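You operate a simulated robot arm through the tools that you are given. There is no shell and no other tool. Be economical: measure what you need, move in short steps, check, and stop when the job is done.

You are at the controls of a simulated robot arm. One attempt, no reset.

TASK
File the burr off the clamped axle bar and take it out of the vise.
Fine: grey flat file, back where it lay; open the vise, stand the bar on the bench top.

The check looks at the end state, three seconds after you hand in, the way a careful person would. Anything else that was tipped, shoved, dropped, spilled or broken makes it a failure.

THE ROBOT
A 6-joint arm with a two-finger parallel gripper, fixed in place. Base frame: the origin is at the foot of the arm, x ahead of it, y to its left, z up. Readings come in m, rad, newtons and seconds.
With the tool pointing down near the work surface it reaches from about 0.14 to 0.58 m from the base axis. Its first joint turns from -1.152 to 1.152 rad. Payload 2.1 kg.
Tool frame: the origin (TCP) lies between the finger pads and is the grasp point; the fingertips stand 0.03 m ahead of it; z points along the fingers, y is the line along which they close. The gripper opens to 0.094 m. The fingers are 0.028 m wide and 0.01 m thick; the gripper's body (0.05 by 0.096 m) begins 0.055 m behind the TCP.
Orientation is that of the tool frame in the base frame, as a unit quaternion [x, y, z, w]. With the fingers straight down and closing along the base's y, the tool's x points along the base's -x, its y along +y and its z along -z.

THE INTERFACE
- The arm moves only by the tool move_arm. Its argument "targets" is a list of rows, each a list of 7 numbers: the shift along the base's x, y, z in m, then the turn, a rotation vector about the base's x, y, z in rad, then the opening, from 0 (shut) to 1 (fully open). In form: [[tx, ty, tz, rx, ry, rz, jaw], ...]. A call has 1 to 10 rows; each row is the pose to reach, as a shift and turn from the pose commanded when the call began. Rows are played at 5 a second. More than 0.05 m and 0.15 rad between two rows, or a gripper value outside its range, and nothing of the call is played. A pose out of reach is approached as far as the arm can. The call stops where the force on the tool passes 90 N (or 10 N more than at its start, if that is more) or the arm is blocked; 0.2 s more then pass. The fingers move at their own pace (about 0.072 m/s each) and stop on an object; they squeeze with about 42 N. The grip force told is the motor's: it shows also when the fingers shut on nothing. Time passes only in rows, and 0.2 s behind the last, so rows that repeat a pose let the fingers close. It gives the time, the measured TCP pose, the force on the tool (base axes), the opening and the grip force at its end, in the units of the frame above (readings bear some noise).
- Cameras (640 x 400 px; columns grow to the right, rows downward): "scene" is fixed at [0.0154, -0.3575, 0.476]; the picture's right is [0.98, -0.17, 0.00], its down [-0.11, -0.64, -0.76] and it looks along [0.13, 0.75, -0.65] (base axes); focal length 214 px, centre (320, 200). "wrist" rides on the gripper at [0.076, 0.014, -0.103] in the tool frame; the picture's right is [-0.18, 0.98, 0.00], its down [-0.75, -0.14, -0.64] and it looks along [-0.63, -0.12, 0.77] (tool axes); focal length 243 px, centre (320, 200). There is no depth. A picture from a camera that has moved, and an enlarged one, comes with that camera's place and axes in the base frame and with its lens.
- capture(camera): a new picture of that camera. It takes no simulated time.
- inspect(camera, box): a new picture of the part [left, top, right, bottom] of that camera's present view, enlarged. It takes no simulated time.
- sign_off(): hands the job in; it is judged then, once.

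Work in short steps. Places have to be worked out from the pictures, the camera data and where the tool is seen: move nearer, look again, correct. Check each grasp and each placing, and mend what went wrong. You have 120 turns and 68 pictures in all, those below and enlarged ones among them. Open the gripper and draw the arm clear of the work before you hand the job in, unless the task says otherwise; then end with one line.

The tools are called as a command line: name --pt "numbers of a row" for each row, then --argument value for the rest, lists and objects as JSON in quotes. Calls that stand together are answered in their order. move_arm: Moves the arm, as the interface text tells. Its arguments: {"type":"object","properties":{"targets":{"type":"array"}},"required":["targets"]} The other tools are called the same way: capture (camera) takes a picture; inspect (camera, box) takes an enlarged picture of a part of a camera's view; sign_off () hands the job in.

At the start:

```text
time_s: 0.0
eef_pos: [0.2686, 0.0523, 0.4242]
tcp_rot: [0.0, 1.0, 0.0, 0.002]
force: [-0.2, -0.5, 0.9]
grip_width: 0.094
finger_force: 0.1
```

scene: 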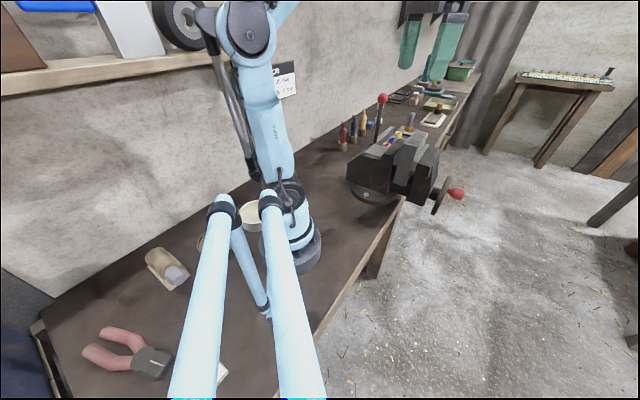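
wrist: 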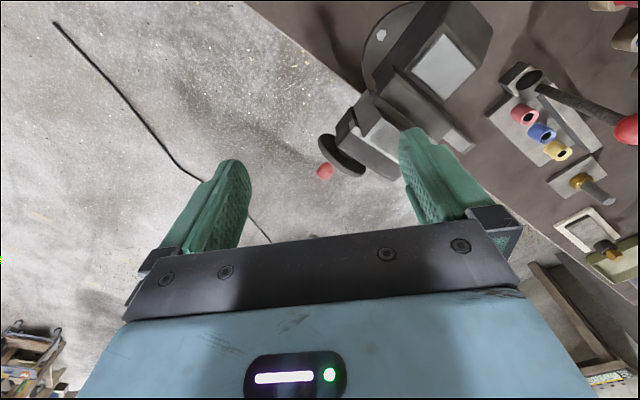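

I'll look at the vise area enlarged in both views first.

inspect --camera "scene" --box '[320, 60, 480, 220]'

inspect --camera "wrist" --box '[300, 0, 640, 280]'

inspect --camera "scene" --box '[40, 180, 340, 400]'

```text
2.50 times, centred on (400, 140) of scene
camera zoom: at [0.0154, -0.3575, 0.476], right [0.98, -0.17, 0.0], down [-0.11, -0.64, -0.76], along [0.13, 0.75, -0.65], focal length 536 px, centre (120, 350)
```

zoom: 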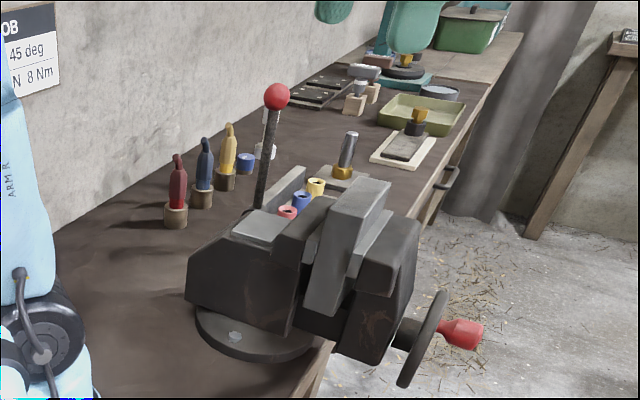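

```text
1.43 times, centred on (470, 140) of wrist
camera zoom: at [0.1898, 0.0662, 0.5253], right [0.18, 0.98, 0.0], down [0.75, -0.14, 0.64], along [0.63, -0.12, -0.77], focal length 347 px, centre (106, 286)
```

zoom: 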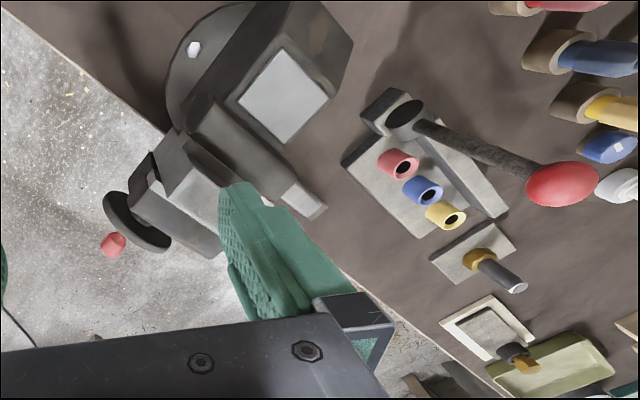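

```text
1.82 times, centred on (190, 290) of scene
camera zoom: at [0.0154, -0.3575, 0.476], right [0.98, -0.17, 0.0], down [-0.11, -0.64, -0.76], along [0.13, 0.75, -0.65], focal length 390 px, centre (556, 36)
```

zoom: 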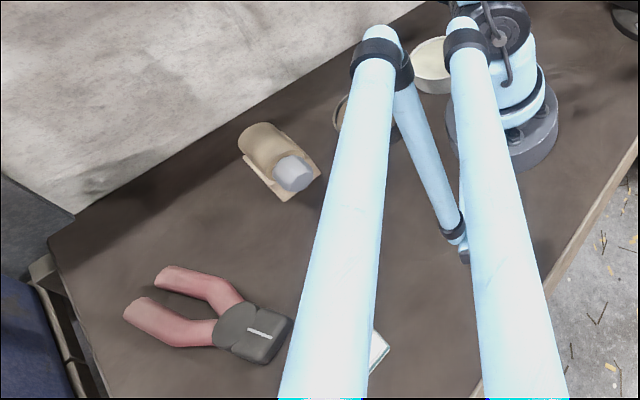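

The vise seems to be around (0.34, 0.24), diagonal, with a red-ball lever behind it. I turn the hand toward it for a better view, staying high.

move_arm --pt "-0.01 0.02 0 0 0 0.14 1" --pt "-0.02 0.04 0.0 0 0 0.28 1" --pt "-0.03 0.06 0.0 0 0 0.42 1" --pt "-0.04 0.08 0.0 0 0 0.56 1" --pt "-0.05 0.09 0.0 0 0 0.7 1"

capture --camera "wrist"

```text
time_s: 1.2
eef_pos: [0.2191, 0.1445, 0.4244]
tcp_rot: [-0.343, 0.939, 0.001, 0.002]
force: [-0.2, 0.7, 0.1]
grip_width: 0.0939
finger_force: 0.0
```

```text
62 pictures are left
camera wrist: at [0.1499, 0.1045, 0.525], right [-0.49, 0.87, 0.0], down [0.67, 0.38, 0.64], along [0.56, 0.32, -0.77], focal length 243 px, centre (320, 200)
```

wrist: 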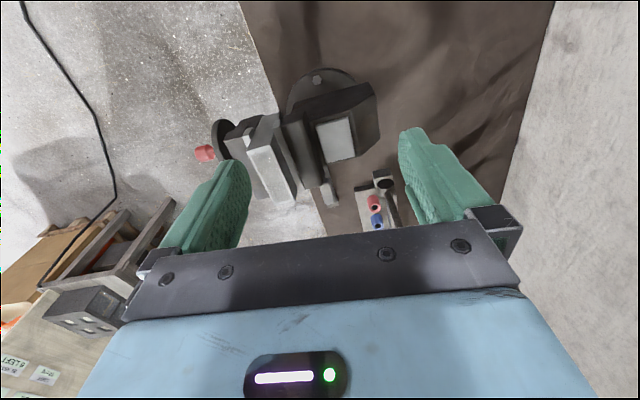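

The gripper body hides the far side; I enlarge what is visible.

inspect --camera "wrist" --box '[190, 50, 430, 240]'

```text
2.11 times, centred on (310, 145) of wrist
camera zoom: at [0.1499, 0.1045, 0.525], right [-0.49, 0.87, 0.0], down [0.67, 0.38, 0.64], along [0.56, 0.32, -0.77], focal length 511 px, centre (341, 316)
```

zoom: 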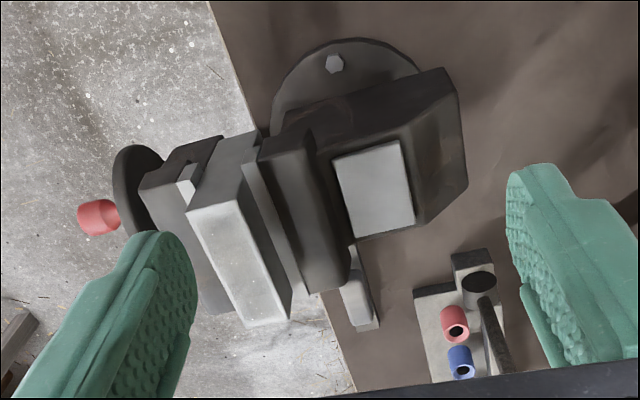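

The tall light-grey piece seems to reach z≈0.26. I zoom the fixed camera strongly onto the vise.

inspect --camera "scene" --box '[360, 120, 450, 210]'

inspect --camera "scene" --box '[370, 60, 490, 140]'

```text
4.44 times, centred on (405, 165) of scene
camera zoom: at [0.0154, -0.3575, 0.476], right [0.98, -0.17, 0.0], down [-0.11, -0.64, -0.76], along [0.13, 0.75, -0.65], focal length 953 px, centre (-58, 356)
```

zoom: 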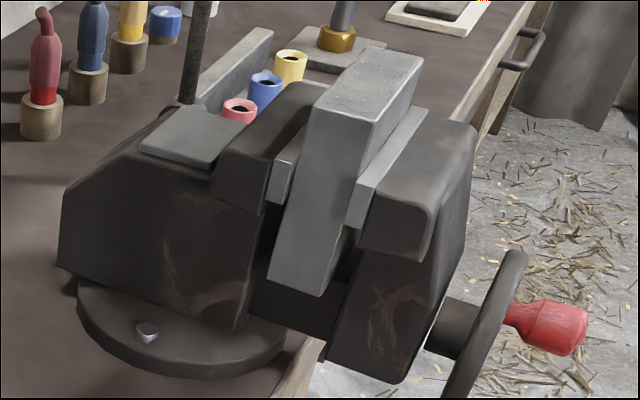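

```text
5.00 times, centred on (430, 100) of scene
camera zoom: at [0.0154, -0.3575, 0.476], right [0.98, -0.17, 0.0], down [-0.11, -0.64, -0.76], along [0.13, 0.75, -0.65], focal length 1072 px, centre (-230, 700)
```

zoom: 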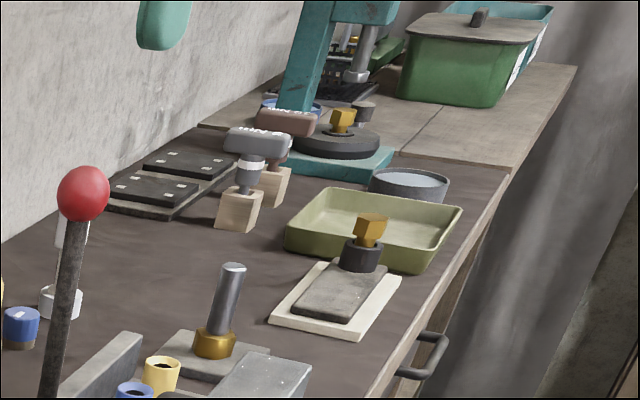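

The tall block between the jaw pads is the bar; something light lies flat on the bench behind the vise near (0.5, 0.33). I go over the vise at the same height for a look down there.

move_arm --pt "0.035 0.02 0 0 0 0 1" --pt "0.07 0.04 0.0 0 0 0 1" --pt "0.105 0.06 0.0 0 0 0 1" --pt "0.14 0.08 0.0 0 0 0 1" --pt "0.16 0.09 0.0 0 0 0 1"

capture --camera "wrist"

```text
time_s: 2.4
eef_pos: [0.3606, 0.2194, 0.3961]
tcp_rot: [-0.343, 0.939, 0.0, 0.001]
force: [-0.4, -0.7, 0.5]
grip_width: 0.094
finger_force: 0.0
out of reach, approached as far as the arm can: row 4, 5
```

```text
58 pictures are left
camera wrist: at [0.292, 0.1804, 0.4969], right [-0.49, 0.87, 0.0], down [0.67, 0.38, 0.64], along [0.56, 0.32, -0.77], focal length 243 px, centre (320, 200)
```

wrist: 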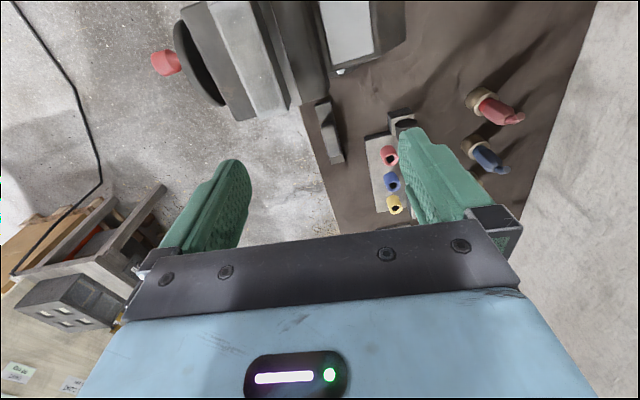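

inspect --camera "wrist" --box '[230, 0, 410, 180]'

```text
2.22 times, centred on (320, 90) of wrist
camera zoom: at [0.292, 0.1804, 0.4969], right [-0.49, 0.87, 0.0], down [0.67, 0.38, 0.64], along [0.56, 0.32, -0.77], focal length 539 px, centre (320, 444)
```

zoom: 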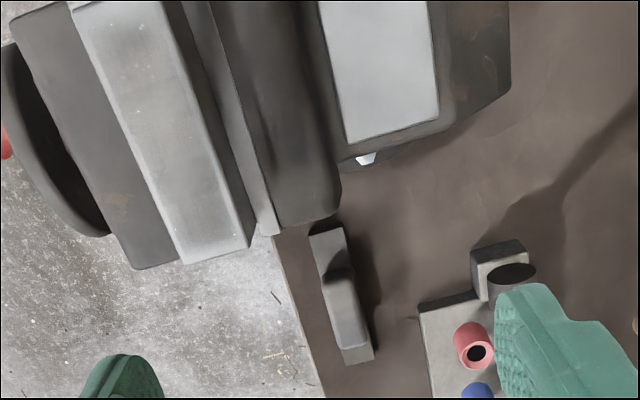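

The file lies behind the vise around (0.475, 0.31), parallel to the bench edge. I look at the wall card and at the vise's hand wheel closely.

inspect --camera "scene" --box '[425, 160, 475, 220]'

inspect --camera "scene" --box '[240, 50, 310, 110]'

inspect --camera "wrist" --box '[130, 0, 330, 130]'

```text
6.67 times, centred on (450, 190) of scene
camera zoom: at [0.0153, -0.3576, 0.476], right [0.98, -0.17, 0.0], down [-0.11, -0.64, -0.76], along [0.13, 0.75, -0.65], focal length 1430 px, centre (-547, 267)
```

zoom: 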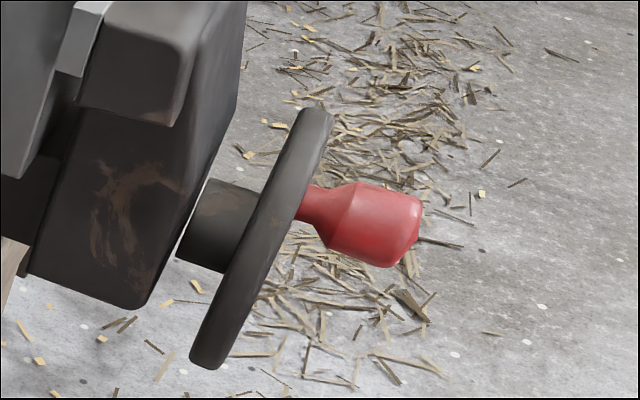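

```text
6.67 times, centred on (275, 80) of scene
camera zoom: at [0.0153, -0.3576, 0.476], right [0.98, -0.17, 0.0], down [-0.11, -0.64, -0.76], along [0.13, 0.75, -0.65], focal length 1430 px, centre (620, 1000)
```

zoom: 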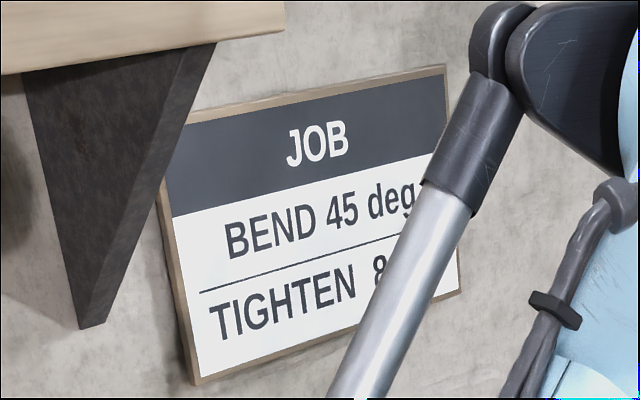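

```text
3.08 times, centred on (230, 65) of wrist
camera zoom: at [0.292, 0.1804, 0.4969], right [-0.49, 0.87, 0.0], down [0.67, 0.38, 0.64], along [0.56, 0.32, -0.77], focal length 746 px, centre (597, 615)
```

zoom: 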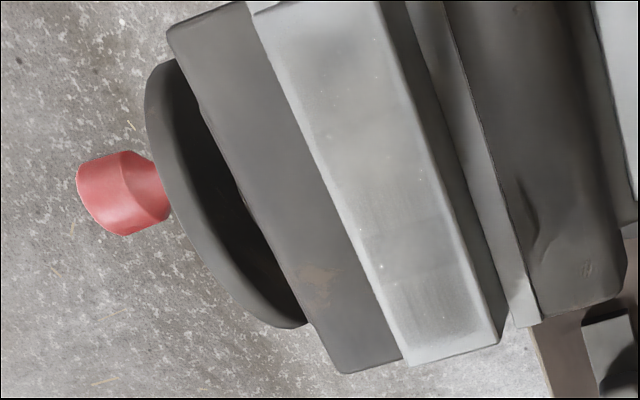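

The card concerns a different job. The wheel with red crank knob (~(0.458, 0.026, 0.113)) is the vise screw, axis heading about -58°. Now I look closer at the bar to find the burr, hovering above it.

move_arm --pt "-0.02 -0.03 -0.02 0 0 -0.05 1" --pt "-0.04 -0.06 -0.05 0 0 -0.1 1" --pt "-0.06 -0.09 -0.08 0 0 -0.14 1"

capture --camera "wrist"

```text
time_s: 3.2
eef_pos: [0.3017, 0.1321, 0.3154]
tcp_rot: [-0.276, 0.961, 0.001, 0.002]
force: [1.0, 0.0, 0.3]
grip_width: 0.0942
finger_force: 0.2
```

```text
53 pictures are left
camera wrist: at [0.2271, 0.1018, 0.4171], right [-0.37, 0.93, 0.0], down [0.71, 0.28, 0.64], along [0.6, 0.24, -0.77], focal length 243 px, centre (320, 200)
```

wrist: 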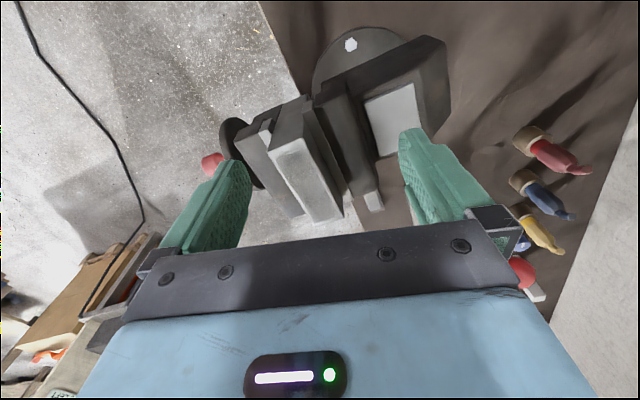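

The bar sits ahead between the fingers' view; I enlarge it.

inspect --camera "wrist" --box '[240, 90, 400, 220]'

```text
3.08 times, centred on (320, 155) of wrist
camera zoom: at [0.2271, 0.1018, 0.4171], right [-0.37, 0.93, 0.0], down [0.71, 0.28, 0.64], along [0.6, 0.24, -0.77], focal length 746 px, centre (320, 338)
```

zoom: 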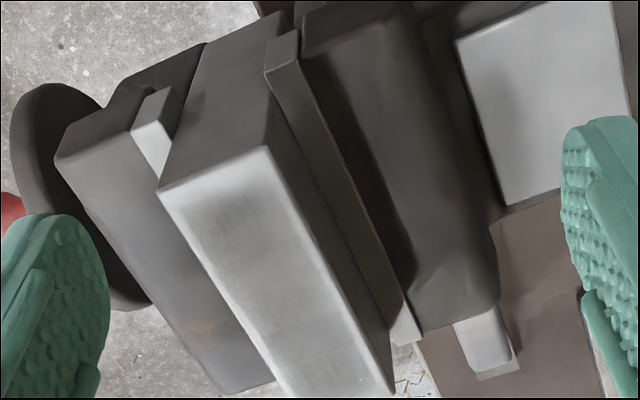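

No burr on the near faces. I move farther out, over the bar's far end, to see the top from directly above and the far end.

move_arm --pt "0.04 0.02 0 0 0 0 1" --pt "0.08 0.04 0 0 0 0 1" --pt "0.12 0.065 0 0 0 0.05 1" --pt "0.14 0.08 -0.005 0 0 0.1 1"

inspect --camera "wrist" --box '[160, 0, 480, 200]'

```text
time_s: 4.2
eef_pos: [0.4415, 0.2105, 0.3088]
tcp_rot: [-0.324, 0.946, 0.0, 0.002]
force: [0.0, -0.1, -0.9]
grip_width: 0.094
finger_force: 0.0
```

```text
2.00 times, centred on (320, 100) of wrist
camera zoom: at [0.3714, 0.1729, 0.4091], right [-0.46, 0.89, 0.0], down [0.68, 0.35, 0.64], along [0.57, 0.3, -0.77], focal length 485 px, centre (320, 400)
```

zoom: 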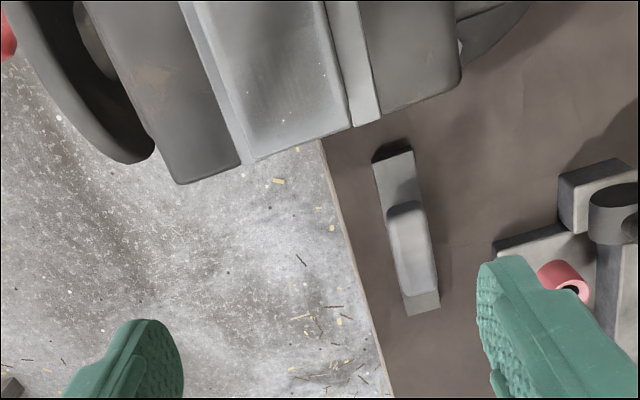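

The far top is visible. I zoom hard on the bar's top face and far edge for burr marks.

inspect --camera "wrist" --box '[240, 0, 350, 85]'

inspect --camera "scene" --box '[390, 125, 435, 165]'

```text
4.71 times, centred on (295, 42) of wrist
camera zoom: at [0.3714, 0.1729, 0.4091], right [-0.46, 0.89, 0.0], down [0.68, 0.35, 0.64], along [0.57, 0.3, -0.77], focal length 1142 px, centre (438, 941)
```

zoom: 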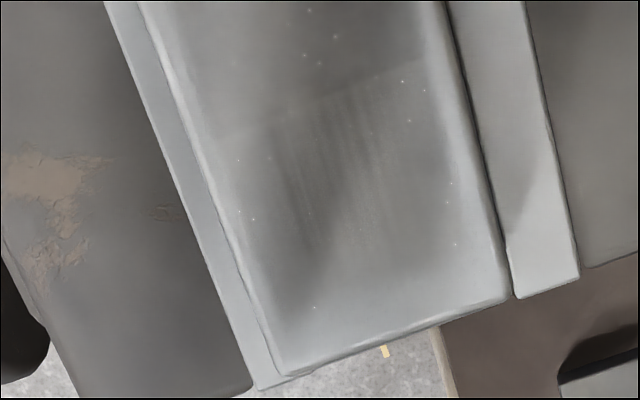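

```text
10.00 times, centred on (412, 145) of scene
camera zoom: at [0.0153, -0.3576, 0.476], right [0.98, -0.17, 0.0], down [-0.11, -0.64, -0.76], along [0.13, 0.75, -0.65], focal length 2145 px, centre (-605, 750)
```

zoom: 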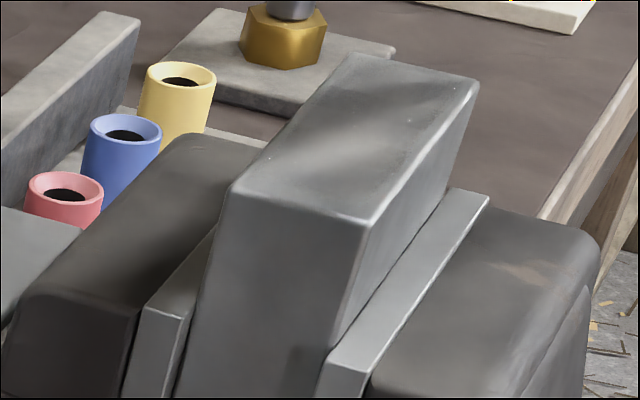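

No clear burr on top. I tilt the hand so the camera looks back at the bar's far end.

move_arm --pt "0 0 0.01 -0.065 0.125 0 1" --pt "0 0 0.02 -0.13 0.25 0 1" --pt "0 0 0.03 -0.195 0.375 0 1" --pt "0 0 0.03 -0.26 0.5 0 1" --pt "0 0 0.03 -0.325 0.625 0 1"

capture --camera "wrist"

```text
time_s: 5.1
eef_pos: [0.4019, 0.1939, 0.3022]
tcp_rot: [-0.32, 0.931, -0.027, -0.174]
force: [12.2, 4.8, -26.0]
grip_width: 0.0941
finger_force: 0.1
out of reach, approached as far as the arm can: row 1, 2, 3, 4
stopped in row 4: the force on the tool passed its limit (the readings are from after the stop); the commanded pose is now the measured one
```

```text
48 pictures are left
camera wrist: at [0.3669, 0.175, 0.4244], right [-0.46, 0.89, 0.0], down [0.84, 0.43, 0.34], along [0.3, 0.15, -0.94], focal length 243 px, centre (320, 200)
```

wrist: 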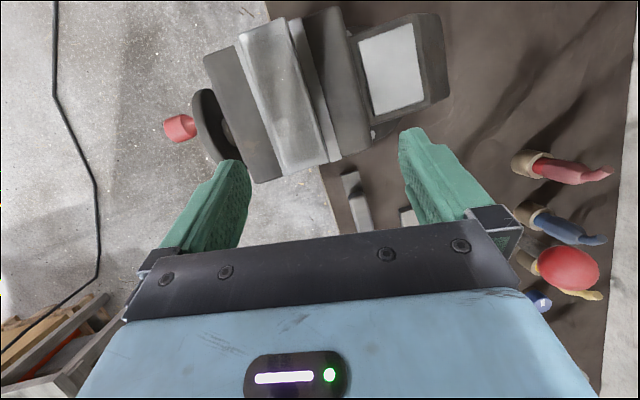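

The move stopped with ~28 N; nothing obvious was touched. I raise a little and read the force, and compare the vise area.

move_arm --pt "-0.015 -0.007 0.015 0 0 0 1" --pt "-0.03 -0.015 0.03 0 0 0 1"

inspect --camera "wrist" --box '[200, 0, 360, 200]'

inspect --camera "scene" --box '[340, 90, 480, 230]'

```text
time_s: 5.7
eef_pos: [0.3697, 0.1774, 0.3352]
tcp_rot: [-0.318, 0.931, -0.026, -0.178]
force: [8.1, 6.8, -18.0]
grip_width: 0.094
finger_force: 0.1
```

```text
2.00 times, centred on (280, 100) of wrist
camera zoom: at [0.3359, 0.1596, 0.4566], right [-0.46, 0.89, 0.0], down [0.84, 0.43, 0.33], along [0.29, 0.15, -0.94], focal length 485 px, centre (400, 400)
```

zoom: 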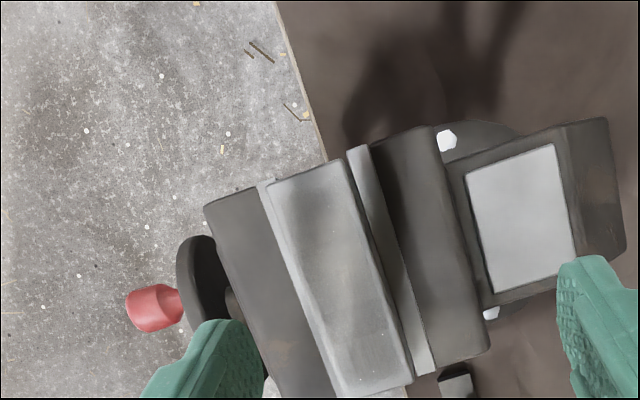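

```text
2.86 times, centred on (410, 160) of scene
camera zoom: at [0.0154, -0.3575, 0.476], right [0.98, -0.17, 0.0], down [-0.11, -0.64, -0.76], along [0.13, 0.75, -0.65], focal length 613 px, centre (63, 314)
```

zoom: 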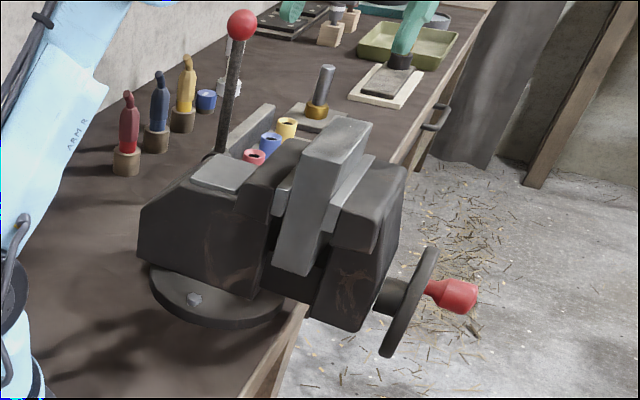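

The residual force seems to be a wrist limit in the tilted pose, nothing moved. I undo the tilt, then spin the hand so the camera looks from another side.

move_arm --pt "0.01 0.01 0.005 0.055 -0.107 0 1" --pt "0.03 0.02 0.005 0.11 -0.214 0 1" --pt "0.05 0.03 0.005 0.166 -0.32 0 1"

move_arm --pt "0 0 0 0 0 -0.145 1" --pt "0 0 0 0 0 -0.29 1" --pt "0 0 0 0 0 -0.435 1" --pt "0 0 0 0 0 -0.58 1" --pt "0 0 0 0 0 -0.725 1" --pt "0 0 0 0 0 -0.87 1" --pt "0 0 0 0 0 -1.015 1" --pt "0 0 0 0 0 -1.16 1" --pt "0 0 0 0 0 -1.305 1" --pt "0 0 0 0 0 -1.45 1"

```text
time_s: 6.5
eef_pos: [0.4203, 0.2086, 0.337]
tcp_rot: [-0.323, 0.946, 0.0, 0.001]
force: [-0.1, -0.1, 0.6]
grip_width: 0.094
finger_force: 0.0
```

```text
time_s: 8.7
eef_pos: [0.4205, 0.2071, 0.3375]
tcp_rot: [0.386, 0.923, 0.001, -0.001]
force: [0.7, 0.6, 1.0]
grip_width: 0.0938
finger_force: 0.0
```

Yaw is now about -0.79. I continue turning about 1 rad further and then look.

move_arm --pt "0 0 0 0 0 -0.145 1" --pt "0 0 0 0 0 -0.29 1" --pt "0 0 0 0 0 -0.435 1" --pt "0 0 0 0 0 -0.58 1" --pt "0 0 0 0 0 -0.725 1" --pt "0 0 0 0 0 -0.87 1" --pt "0 0 0 0 0 -1.015 1"

capture --camera "wrist"

```text
time_s: 10.3
eef_pos: [0.4198, 0.207, 0.3381]
tcp_rot: [0.786, 0.619, 0.0, -0.001]
force: [-0.4, 0.3, 0.3]
grip_width: 0.0937
finger_force: 0.0
```

```text
45 pictures are left
camera wrist: at [0.4506, 0.2761, 0.44], right [0.91, -0.41, 0.0], down [-0.31, -0.7, 0.64], along [-0.26, -0.58, -0.77], focal length 243 px, centre (320, 200)
```

wrist: 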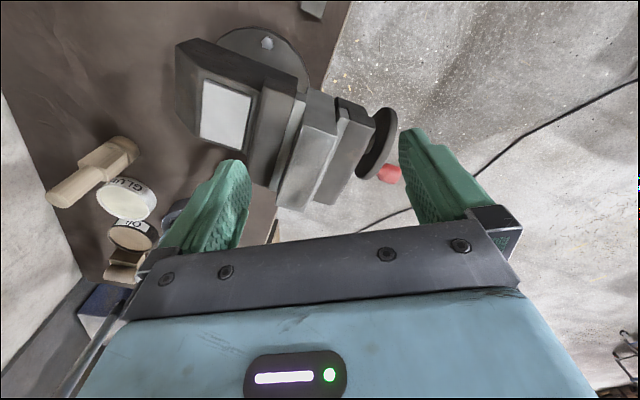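

This view shows the bar's far end; I enlarge it.

inspect --camera "wrist" --box '[250, 70, 400, 220]'

```text
2.67 times, centred on (325, 145) of wrist
camera zoom: at [0.4506, 0.2761, 0.44], right [0.91, -0.41, 0.0], down [-0.31, -0.7, 0.64], along [-0.26, -0.58, -0.77], focal length 647 px, centre (307, 347)
```

zoom: 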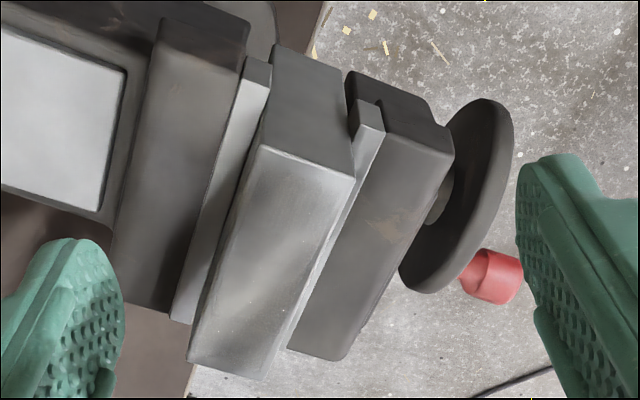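

Far end face looks clean too. I zoom harder on the top's edges from here.

inspect --camera "wrist" --box '[290, 115, 345, 215]'

```text
4.00 times, centred on (318, 165) of wrist
camera zoom: at [0.4506, 0.2761, 0.44], right [0.91, -0.41, 0.0], down [-0.31, -0.7, 0.64], along [-0.26, -0.58, -0.77], focal length 970 px, centre (330, 340)
```

zoom: 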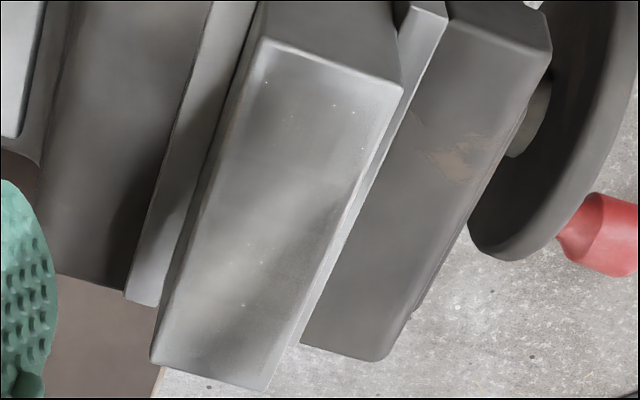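

The only marks are sparkly specks on the top face, so the burr sits there. I turn the hand back toward yaw +0.78 to fetch the file.

move_arm --pt "0 0 0 0 0 0.145 1" --pt "0 0 0 0 0 0.29 1" --pt "0 0 0 0 0 0.435 1" --pt "0 0 0 0 0 0.58 1" --pt "0 0 0 0 0 0.725 1" --pt "0 0 0 0 0 0.87 1" --pt "0 0 0 0 0 1.015 1" --pt "0 0 0 0 0 1.16 1" --pt "0 0 0 0 0 1.305 1" --pt "0 0 0 0 0 1.45 1"

move_arm --pt "0 0 0 0 0 0.14 1" --pt "0 0.01 0 0 0 0.28 1" --pt "0 0.02 0 0 0 0.42 1" --pt "0 0.03 -0.005 0 0 0.56 1" --pt "0 0.04 -0.01 0 0 0.7 1" --pt "0 0.05 -0.015 0 0 0.84 1" --pt "0 0.06 -0.02 0 0 0.98 1" --pt "0 0.07 -0.03 0 0 1.13 1"

```text
time_s: 12.5
eef_pos: [0.4194, 0.2072, 0.3367]
tcp_rot: [0.175, 0.985, 0.0, -0.001]
force: [-0.4, 0.4, 0.0]
grip_width: 0.0942
finger_force: 0.1
```

```text
time_s: 14.3
eef_pos: [0.4195, 0.2778, 0.307]
tcp_rot: [-0.38, 0.925, 0.0, -0.001]
force: [0.8, -0.3, -0.2]
grip_width: 0.094
finger_force: 0.1
```

Hand is above between vise and file. I descend outward toward the file, well above it, and look.

move_arm --pt "0.02 0.01 -0.03 0 0 0.0 1" --pt "0.035 0.02 -0.06 0 0 0 1" --pt "0.05 0.03 -0.1 0 0 0.0 1" --pt "0.05 0.03 -0.14 0 0 0.0 1"

inspect --camera "wrist" --box '[160, 0, 480, 240]'

```text
time_s: 15.3
eef_pos: [0.4717, 0.309, 0.1661]
tcp_rot: [-0.378, 0.926, 0.0, -0.001]
force: [-0.5, 0.0, 0.1]
grip_width: 0.0938
finger_force: 0.2
out of reach, approached as far as the arm can: row 1, 2, 3
```

```text
1.67 times, centred on (320, 120) of wrist
camera zoom: at [0.4062, 0.2644, 0.2676], right [-0.56, 0.83, 0.0], down [0.64, 0.43, 0.64], along [0.53, 0.36, -0.77], focal length 404 px, centre (320, 333)
```

zoom: 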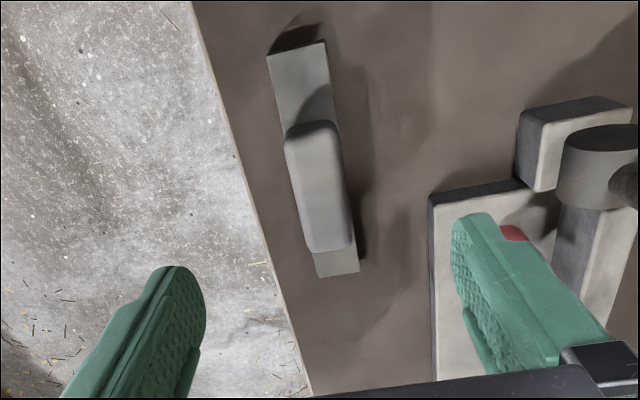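

File slab runs from (0.429,0.267) to (0.530,0.365), handle about 0.027 wide with top near z 0.03, centred on my line. I descend straight to TCP z≈0.04.

move_arm --pt "0 0 -0.03 0 0 0 1" --pt "0 0 -0.06 0 0 0 1" --pt "0 0 -0.085 0 0 0 1"

capture --camera "wrist"

```text
time_s: 16.1
eef_pos: [0.4722, 0.3096, 0.0824]
tcp_rot: [-0.378, 0.926, 0.0, -0.001]
force: [0.8, -0.7, 0.6]
grip_width: 0.0941
finger_force: 0.1
```

```text
41 pictures are left
camera wrist: at [0.4069, 0.2647, 0.1839], right [-0.56, 0.83, 0.0], down [0.64, 0.43, 0.64], along [0.53, 0.36, -0.77], focal length 243 px, centre (320, 200)
```

wrist: 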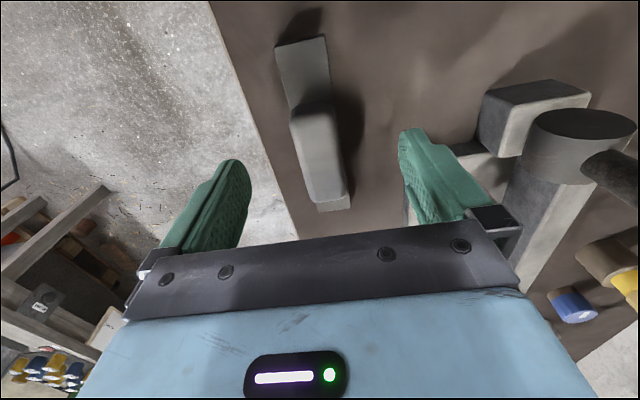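

Geometry holds; alignment is good. I go down the remaining 4 cm in small steps.

move_arm --pt "0 0 -0.015 0 0 0 1" --pt "0 0 -0.03 0 0 0 1" --pt "0 0 -0.044 0 0 0 1" --pt "0 0 -0.044 0 0 0 1"

capture --camera "wrist"

```text
time_s: 17.1
eef_pos: [0.4691, 0.3093, 0.0396]
tcp_rot: [-0.378, 0.926, -0.001, -0.001]
force: [0.3, 0.5, 0.6]
grip_width: 0.0941
finger_force: 0.1
```

```text
40 pictures are left
camera wrist: at [0.4033, 0.2635, 0.1406], right [-0.56, 0.83, 0.0], down [0.64, 0.43, 0.64], along [0.53, 0.36, -0.77], focal length 243 px, centre (320, 200)
```

wrist: 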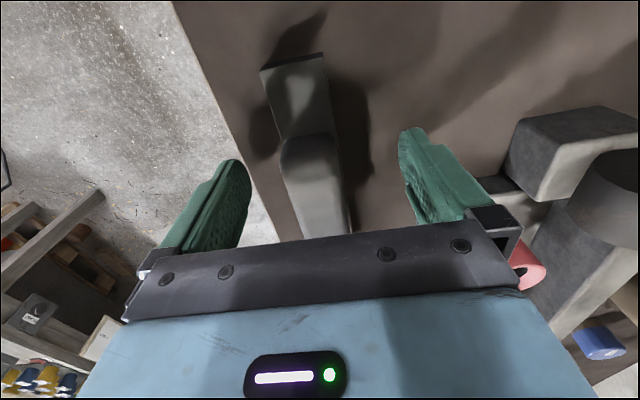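

The handle is centred between the fingers. I close.

move_arm --pt "0 0 0 0 0 0 0.5" --pt "0 0 0 0 0 0 0.2" --pt "0 0 0 0 0 0 0.1" --pt "0 0 0 0 0 0 0.1" --pt "0 0 0 0 0 0 0.1"

```text
time_s: 18.3
eef_pos: [0.4676, 0.3076, 0.0396]
tcp_rot: [-0.378, 0.926, 0.0, -0.001]
force: [0.6, -0.5, 0.5]
grip_width: 0.0342
finger_force: 42.2
```

Gripped at 0.034 m. Home grasp pose: (0.4676, 0.3076, 0.0396), yaw 0.776. I lift straight up.

move_arm --pt "0 0 0.02 0 0 0 0.1" --pt "0 0 0.05 0 0 0 0.1" --pt "0 0 0.09 0 0 0 0.1" --pt "0 0 0.13 0 0 0 0.1"

capture --camera "wrist"

```text
time_s: 19.3
eef_pos: [0.4702, 0.305, 0.1721]
tcp_rot: [-0.378, 0.926, 0.0, -0.001]
force: [0.2, 0.2, -1.1]
grip_width: 0.0342
finger_force: 41.5
```

```text
39 pictures are left
camera wrist: at [0.4046, 0.2612, 0.2733], right [-0.56, 0.83, 0.0], down [0.64, 0.43, 0.64], along [0.53, 0.36, -0.77], focal length 243 px, centre (320, 200)
```

wrist: 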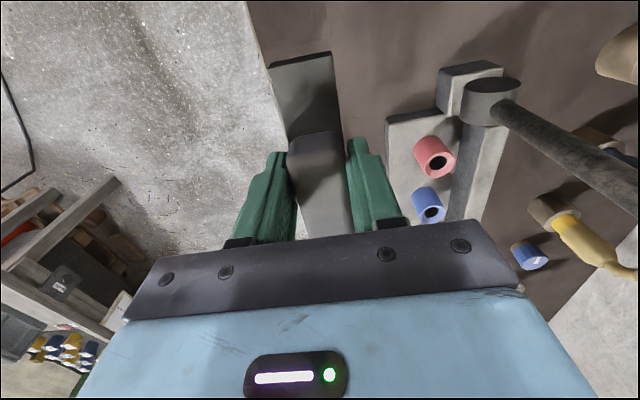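

File is held level. Everything (bar, file, bench) is aligned near 44°, so I keep the yaw and carry it up and inward, above the bar.

move_arm --pt "-0.006 -0.004 0.035 0 0 0 0.1" --pt "-0.015 -0.01 0.07 0 0 0 0.1" --pt "-0.03 -0.02 0.105 0 0 0 0.1" --pt "-0.05 -0.035 0.135 0 0 0 0.1" --pt "-0.065 -0.06 0.145 0 0 0 0.1" --pt "-0.08 -0.095 0.145 0 0 0 0.1" --pt "-0.095 -0.13 0.145 0 0 0 0.1" --pt "-0.11 -0.168 0.145 0 0 0 0.1"

capture --camera "scene"

capture --camera "wrist"

```text
time_s: 21.1
eef_pos: [0.4153, 0.1567, 0.3371]
tcp_rot: [-0.379, 0.925, -0.001, -0.002]
force: [-0.5, -0.1, -2.5]
grip_width: 0.0341
finger_force: 42.2
out of reach, approached as far as the arm can: row 6, 7, 8
```

```text
38 pictures are left
```

scene: 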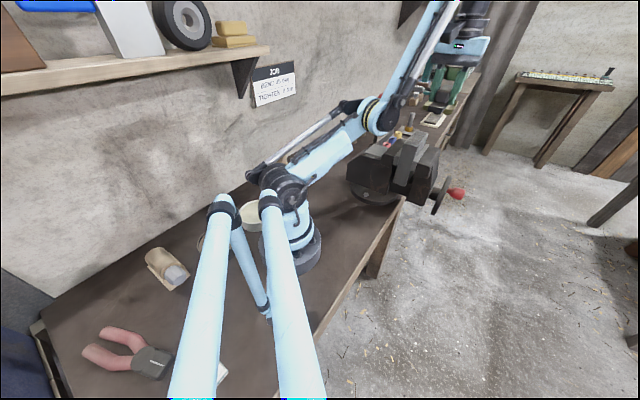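

```text
37 pictures are left
camera wrist: at [0.3507, 0.1115, 0.4396], right [-0.56, 0.83, 0.0], down [0.64, 0.43, 0.64], along [0.53, 0.36, -0.77], focal length 243 px, centre (320, 200)
```

wrist: 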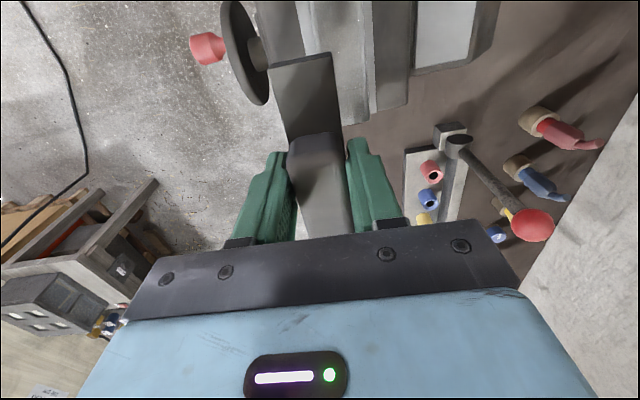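

The last rows fell short; I continue in from where the arm now is.

move_arm --pt "-0.02 -0.007 -0.012 0 0 0 0.1" --pt "-0.04 -0.014 -0.024 0 0 0 0.1" --pt "-0.055 -0.02 -0.04 0 0 0 0.1"

capture --camera "wrist"

inspect --camera "scene" --box '[360, 90, 480, 190]'

```text
time_s: 21.9
eef_pos: [0.4184, 0.158, 0.3324]
tcp_rot: [-0.378, 0.926, 0.0, -0.002]
force: [0.3, -0.6, -3.3]
grip_width: 0.0339
finger_force: 41.8
out of reach, approached as far as the arm can: row 1, 2, 3
```

```text
36 pictures are left
camera wrist: at [0.3529, 0.114, 0.4331], right [-0.56, 0.83, 0.0], down [0.64, 0.43, 0.64], along [0.53, 0.36, -0.77], focal length 243 px, centre (320, 200)
```

wrist: 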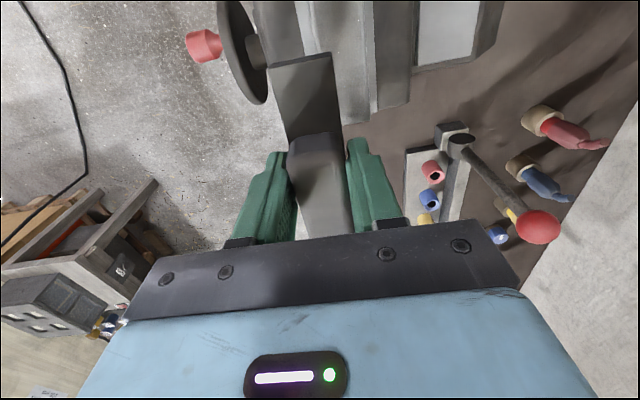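

```text
4.00 times, centred on (420, 140) of scene
camera zoom: at [0.0154, -0.3575, 0.476], right [0.98, -0.17, 0.0], down [-0.11, -0.64, -0.76], along [0.13, 0.75, -0.65], focal length 858 px, centre (-80, 440)
```

zoom: 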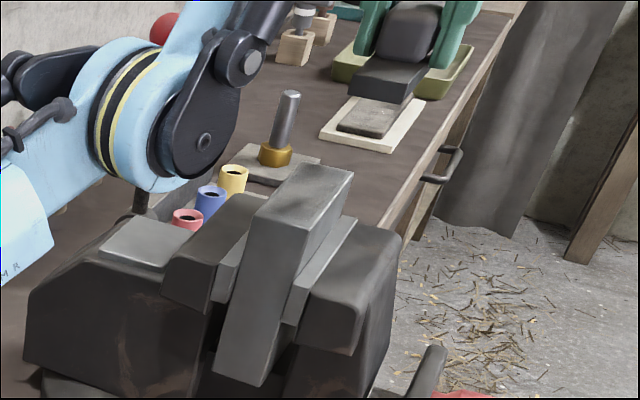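

The scene shows the arm flipped to elbow-low, which blocks coming inward. I stretch it outward past straight and come back in high, to get the elbow up again.

move_arm --pt "0.02 0.008 0.03 0 0 0 0.1" --pt "0.04 0.016 0.06 0 0 0 0.1" --pt "0.06 0.024 0.09 0 0 0 0.1" --pt "0.06 0.024 0.12 0 0 0 0.1" --pt "0.06 0.024 0.16 0 0 0 0.1" --pt "0.05 0.02 0.2 0 0 0 0.1"

capture --camera "scene"

```text
time_s: 23.3
eef_pos: [0.382, 0.1453, 0.4072]
tcp_rot: [-0.378, 0.926, 0.0, -0.001]
force: [1.1, 0.3, -1.9]
grip_width: 0.0338
finger_force: 42.2
out of reach, approached as far as the arm can: row 1, 2, 3, 4, 5, 6
```

```text
34 pictures are left
```

scene: 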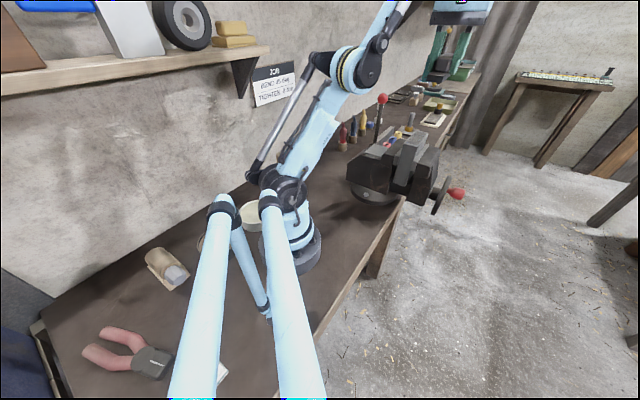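

The arm is nearly straight now. I command inward at this height and see how it bends.

move_arm --pt "-0.02 -0.007 0.0 0 0 0 0.1" --pt "-0.04 -0.015 -0.01 0 0 0 0.1" --pt "-0.06 -0.02 -0.02 0 0 0 0.1" --pt "-0.08 -0.03 -0.03 0 0 0 0.1"

capture --camera "scene"

```text
time_s: 24.3
eef_pos: [0.345, 0.1389, 0.4295]
tcp_rot: [-0.378, 0.926, 0.0, -0.001]
force: [0.1, 0.6, -2.0]
grip_width: 0.0341
finger_force: 42.2
out of reach, approached as far as the arm can: row 1, 2, 3, 4
```

```text
33 pictures are left
```

scene: 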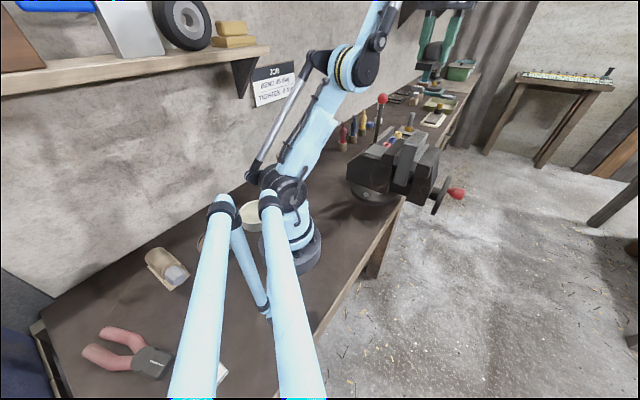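

Still elbow-low. I swing to the free space on the right (over the floor) to do the stretch-and-rise manoeuvre there safely.

move_arm --pt "0.01 -0.045 0 0 0 0 0.1" --pt "0.01 -0.09 0 0 0 0 0.1" --pt "0.01 -0.135 0 0 0 0 0.1" --pt "0.01 -0.18 0 0 0 0 0.1" --pt "0.005 -0.225 0 0 0 0 0.1" --pt "0 -0.27 0 0 0 0 0.1" --pt "-0.01 -0.315 0 0 0 0 0.1" --pt "0.02 -0.335 -0.03 0 0 0 0.1" --pt "0.055 -0.355 -0.06 0 0 0 0.1" --pt "0.08 -0.37 -0.1 0 0 0 0.1"

```text
refused: row 9 steps farther than a row can; nothing moved
```

Row spacing was too large at the end; I shorten it.

move_arm --pt "0.01 -0.045 0 0 0 0 0.1" --pt "0.01 -0.09 0 0 0 0 0.1" --pt "0.01 -0.135 0 0 0 0 0.1" --pt "0.01 -0.18 0 0 0 0 0.1" --pt "0.005 -0.225 0 0 0 0 0.1" --pt "0 -0.27 0 0 0 0 0.1" --pt "-0.005 -0.315 0 0 0 0 0.1" --pt "0.02 -0.33 -0.03 0 0 0 0.1" --pt "0.045 -0.345 -0.06 0 0 0 0.1" --pt "0.07 -0.36 -0.09 0 0 0 0.1"

```text
time_s: 26.5
eef_pos: [0.4178, -0.2183, 0.3428]
tcp_rot: [-0.378, 0.926, 0.001, -0.001]
force: [0.8, -0.6, -2.8]
grip_width: 0.0336
finger_force: 41.6
out of reach, approached as far as the arm can: row 2, 3, 4, 5, 7
```

Now at the stretched boundary over the floor. I go out-and-down, then rise while staying stretched.

move_arm --pt "0.0266 -0.0139 -0.035 0 0 0 0.1" --pt "0.053 -0.0278 -0.07 0 0 0 0.1" --pt "0.0709 -0.037 -0.11 0 0 0 0.1" --pt "0.0842 -0.044 -0.145 0 0 0 0.1" --pt "0.0842 -0.044 -0.105 0 0 0 0.1" --pt "0.0709 -0.037 -0.065 0 0 0 0.1" --pt "0.0443 -0.023 -0.03 0 0 0 0.1" --pt "0.0088 -0.0046 -0.005 0 0 0 0.1" --pt "-0.0266 0.0139 0.01 0 0 0 0.1" --pt "-0.062 0.0324 0.02 0 0 0 0.1"

move_arm --pt "-0.03 0.015 0 0 0 0 0.1" --pt "-0.06 0.03 0 0 0 0 0.1"

capture --camera "scene"

```text
time_s: 28.7
eef_pos: [0.3564, -0.1846, 0.367]
tcp_rot: [-0.378, 0.926, 0.0, -0.001]
force: [0.2, 0.9, -2.6]
grip_width: 0.0339
finger_force: 42.0
out of reach, approached as far as the arm can: row 5, 6, 7
```

```text
time_s: 29.3
eef_pos: [0.2943, -0.1574, 0.3647]
tcp_rot: [-0.378, 0.926, 0.0, -0.001]
force: [-0.3, -0.3, -2.2]
grip_width: 0.0343
finger_force: 41.6
```

```text
32 pictures are left
```

scene: 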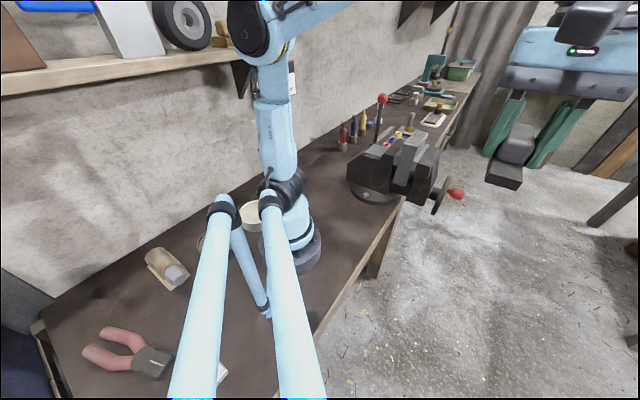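

Elbow is up again. I swing over to the bar at z≈0.33.

move_arm --pt "0.01 0.045 0 0 0 0 0.1" --pt "0.02 0.09 0 0 0 0 0.1" --pt "0.03 0.135 0 0 0 0 0.1" --pt "0.04 0.18 -0.01 0 0 0 0.1" --pt "0.05 0.22 -0.02 0 0 0 0.1" --pt "0.058 0.26 -0.03 0 0 0 0.1" --pt "0.066 0.294 -0.045 0 0 0 0.1" --pt "0.066 0.294 -0.055 0 0 0 0.1"

inspect --camera "scene" --box '[360, 60, 480, 180]'

capture --camera "wrist"

```text
time_s: 31.1
eef_pos: [0.3604, 0.134, 0.3104]
tcp_rot: [-0.378, 0.926, 0.0, 0.0]
force: [1.1, -0.7, -1.8]
grip_width: 0.0339
finger_force: 42.1
```

```text
3.33 times, centred on (420, 120) of scene
camera zoom: at [0.0154, -0.3575, 0.476], right [0.98, -0.17, 0.0], down [-0.11, -0.64, -0.76], along [0.13, 0.75, -0.65], focal length 715 px, centre (-13, 467)
```

zoom: 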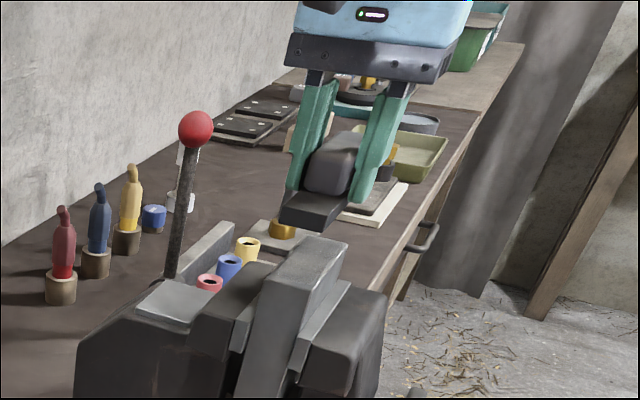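

```text
30 pictures are left
camera wrist: at [0.295, 0.0903, 0.4112], right [-0.56, 0.83, 0.0], down [0.64, 0.43, 0.64], along [0.53, 0.36, -0.77], focal length 243 px, centre (320, 200)
```

wrist: 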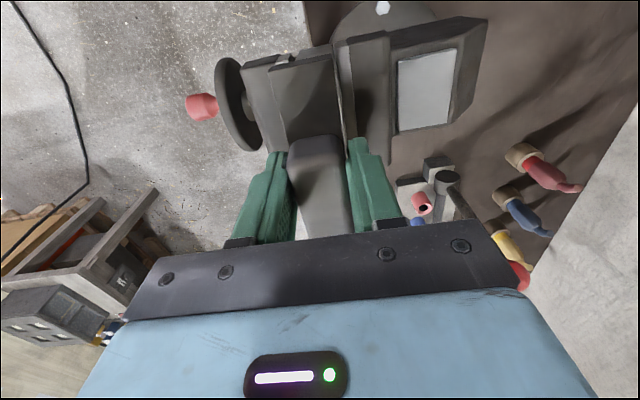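

File aligned over the bar's top. I lower to just above the expected contact (TCP ≈0.262).

move_arm --pt "0 0 -0.015 0 0 0 0.1" --pt "0 0 -0.03 0 0 0 0.1" --pt "0 0 -0.04 0 0 0 0.1"

inspect --camera "scene" --box '[380, 100, 450, 170]'

```text
time_s: 31.9
eef_pos: [0.3605, 0.1362, 0.2693]
tcp_rot: [-0.378, 0.926, -0.001, -0.001]
force: [-0.6, -0.8, -3.6]
grip_width: 0.0341
finger_force: 42.5
```

```text
5.71 times, centred on (415, 135) of scene
camera zoom: at [0.0154, -0.3575, 0.476], right [0.98, -0.17, 0.0], down [-0.11, -0.64, -0.76], along [0.13, 0.75, -0.65], focal length 1226 px, centre (-223, 571)
```

zoom: 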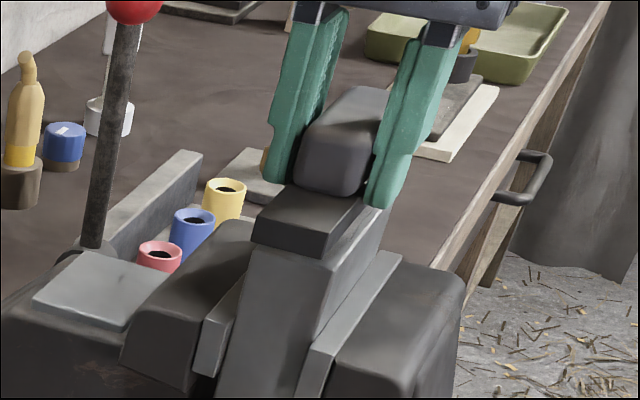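

Slab is just above the bar top, well aligned. I lower in 2 mm steps to touch.

move_arm --pt "0 0 -0.002 0 0 0 0.1" --pt "0 0 -0.004 0 0 0 0.1" --pt "0 0 -0.006 0 0 0 0.1"

```text
time_s: 32.7
eef_pos: [0.3609, 0.1381, 0.2645]
tcp_rot: [-0.378, 0.926, 0.0, -0.001]
force: [-0.5, -0.2, -3.2]
grip_width: 0.0342
finger_force: 42.4
```

No contact yet; a few more millimetres.

move_arm --pt "0 0 -0.002 0 0 0 0.1" --pt "0 0 -0.004 0 0 0 0.1" --pt "0 0 -0.006 0 0 0 0.1"

```text
time_s: 33.5
eef_pos: [0.3607, 0.1385, 0.2593]
tcp_rot: [-0.378, 0.926, -0.002, 0.0]
force: [1.5, -0.6, 24.6]
grip_width: 0.034
finger_force: 41.8
```

Contact at TCP z≈0.2595 with ~25 N. Now file with strokes along the bar, holding light pressure.

move_arm --pt "0.014 0.014 0 0 0 0 0.1" --pt "0.024 0.024 0 0 0 0 0.1" --pt "0.01 0.01 0 0 0 0 0.1" --pt "-0.006 -0.006 0 0 0 0 0.1" --pt "-0.02 -0.02 0 0 0 0 0.1" --pt "-0.006 -0.006 0 0 0 0 0.1" --pt "0.01 0.01 0 0 0 0 0.1" --pt "0.024 0.024 0 0 0 0 0.1" --pt "0.01 0.01 0 0 0 0 0.1" --pt "0 0 0 0 0 0 0.1"

inspect --camera "scene" --box '[380, 100, 450, 170]'

```text
time_s: 35.7
eef_pos: [0.3594, 0.1373, 0.2578]
tcp_rot: [-0.378, 0.926, -0.001, 0.0]
force: [0.1, -0.3, -2.6]
grip_width: 0.0339
finger_force: 41.5
```

```text
5.71 times, centred on (415, 135) of scene
camera zoom: at [0.0154, -0.3575, 0.476], right [0.98, -0.17, 0.0], down [-0.11, -0.64, -0.76], along [0.13, 0.75, -0.65], focal length 1226 px, centre (-223, 571)
```

zoom: 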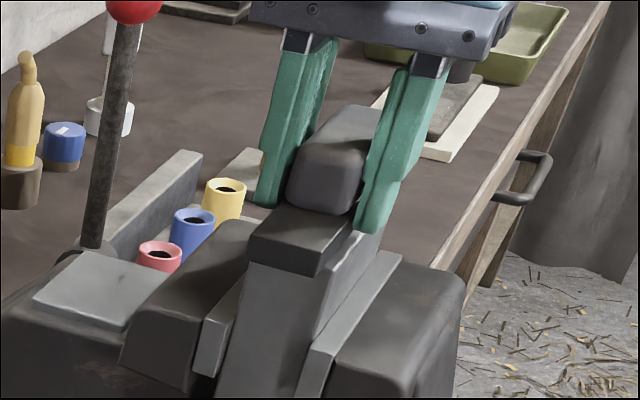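

The force vanished and the file sits lower: the burr is wearing off. I lower to contact again and stroke more.

move_arm --pt "0 0 -0.0015 0 0 0 0.1" --pt "0 0 -0.003 0 0 0 0.1" --pt "0 0 -0.003 0 0 0 0.1"

```text
time_s: 36.5
eef_pos: [0.3602, 0.137, 0.2547]
tcp_rot: [-0.378, 0.926, -0.001, 0.0]
force: [-0.7, -3.9, 29.8]
grip_width: 0.0341
finger_force: 41.6
```

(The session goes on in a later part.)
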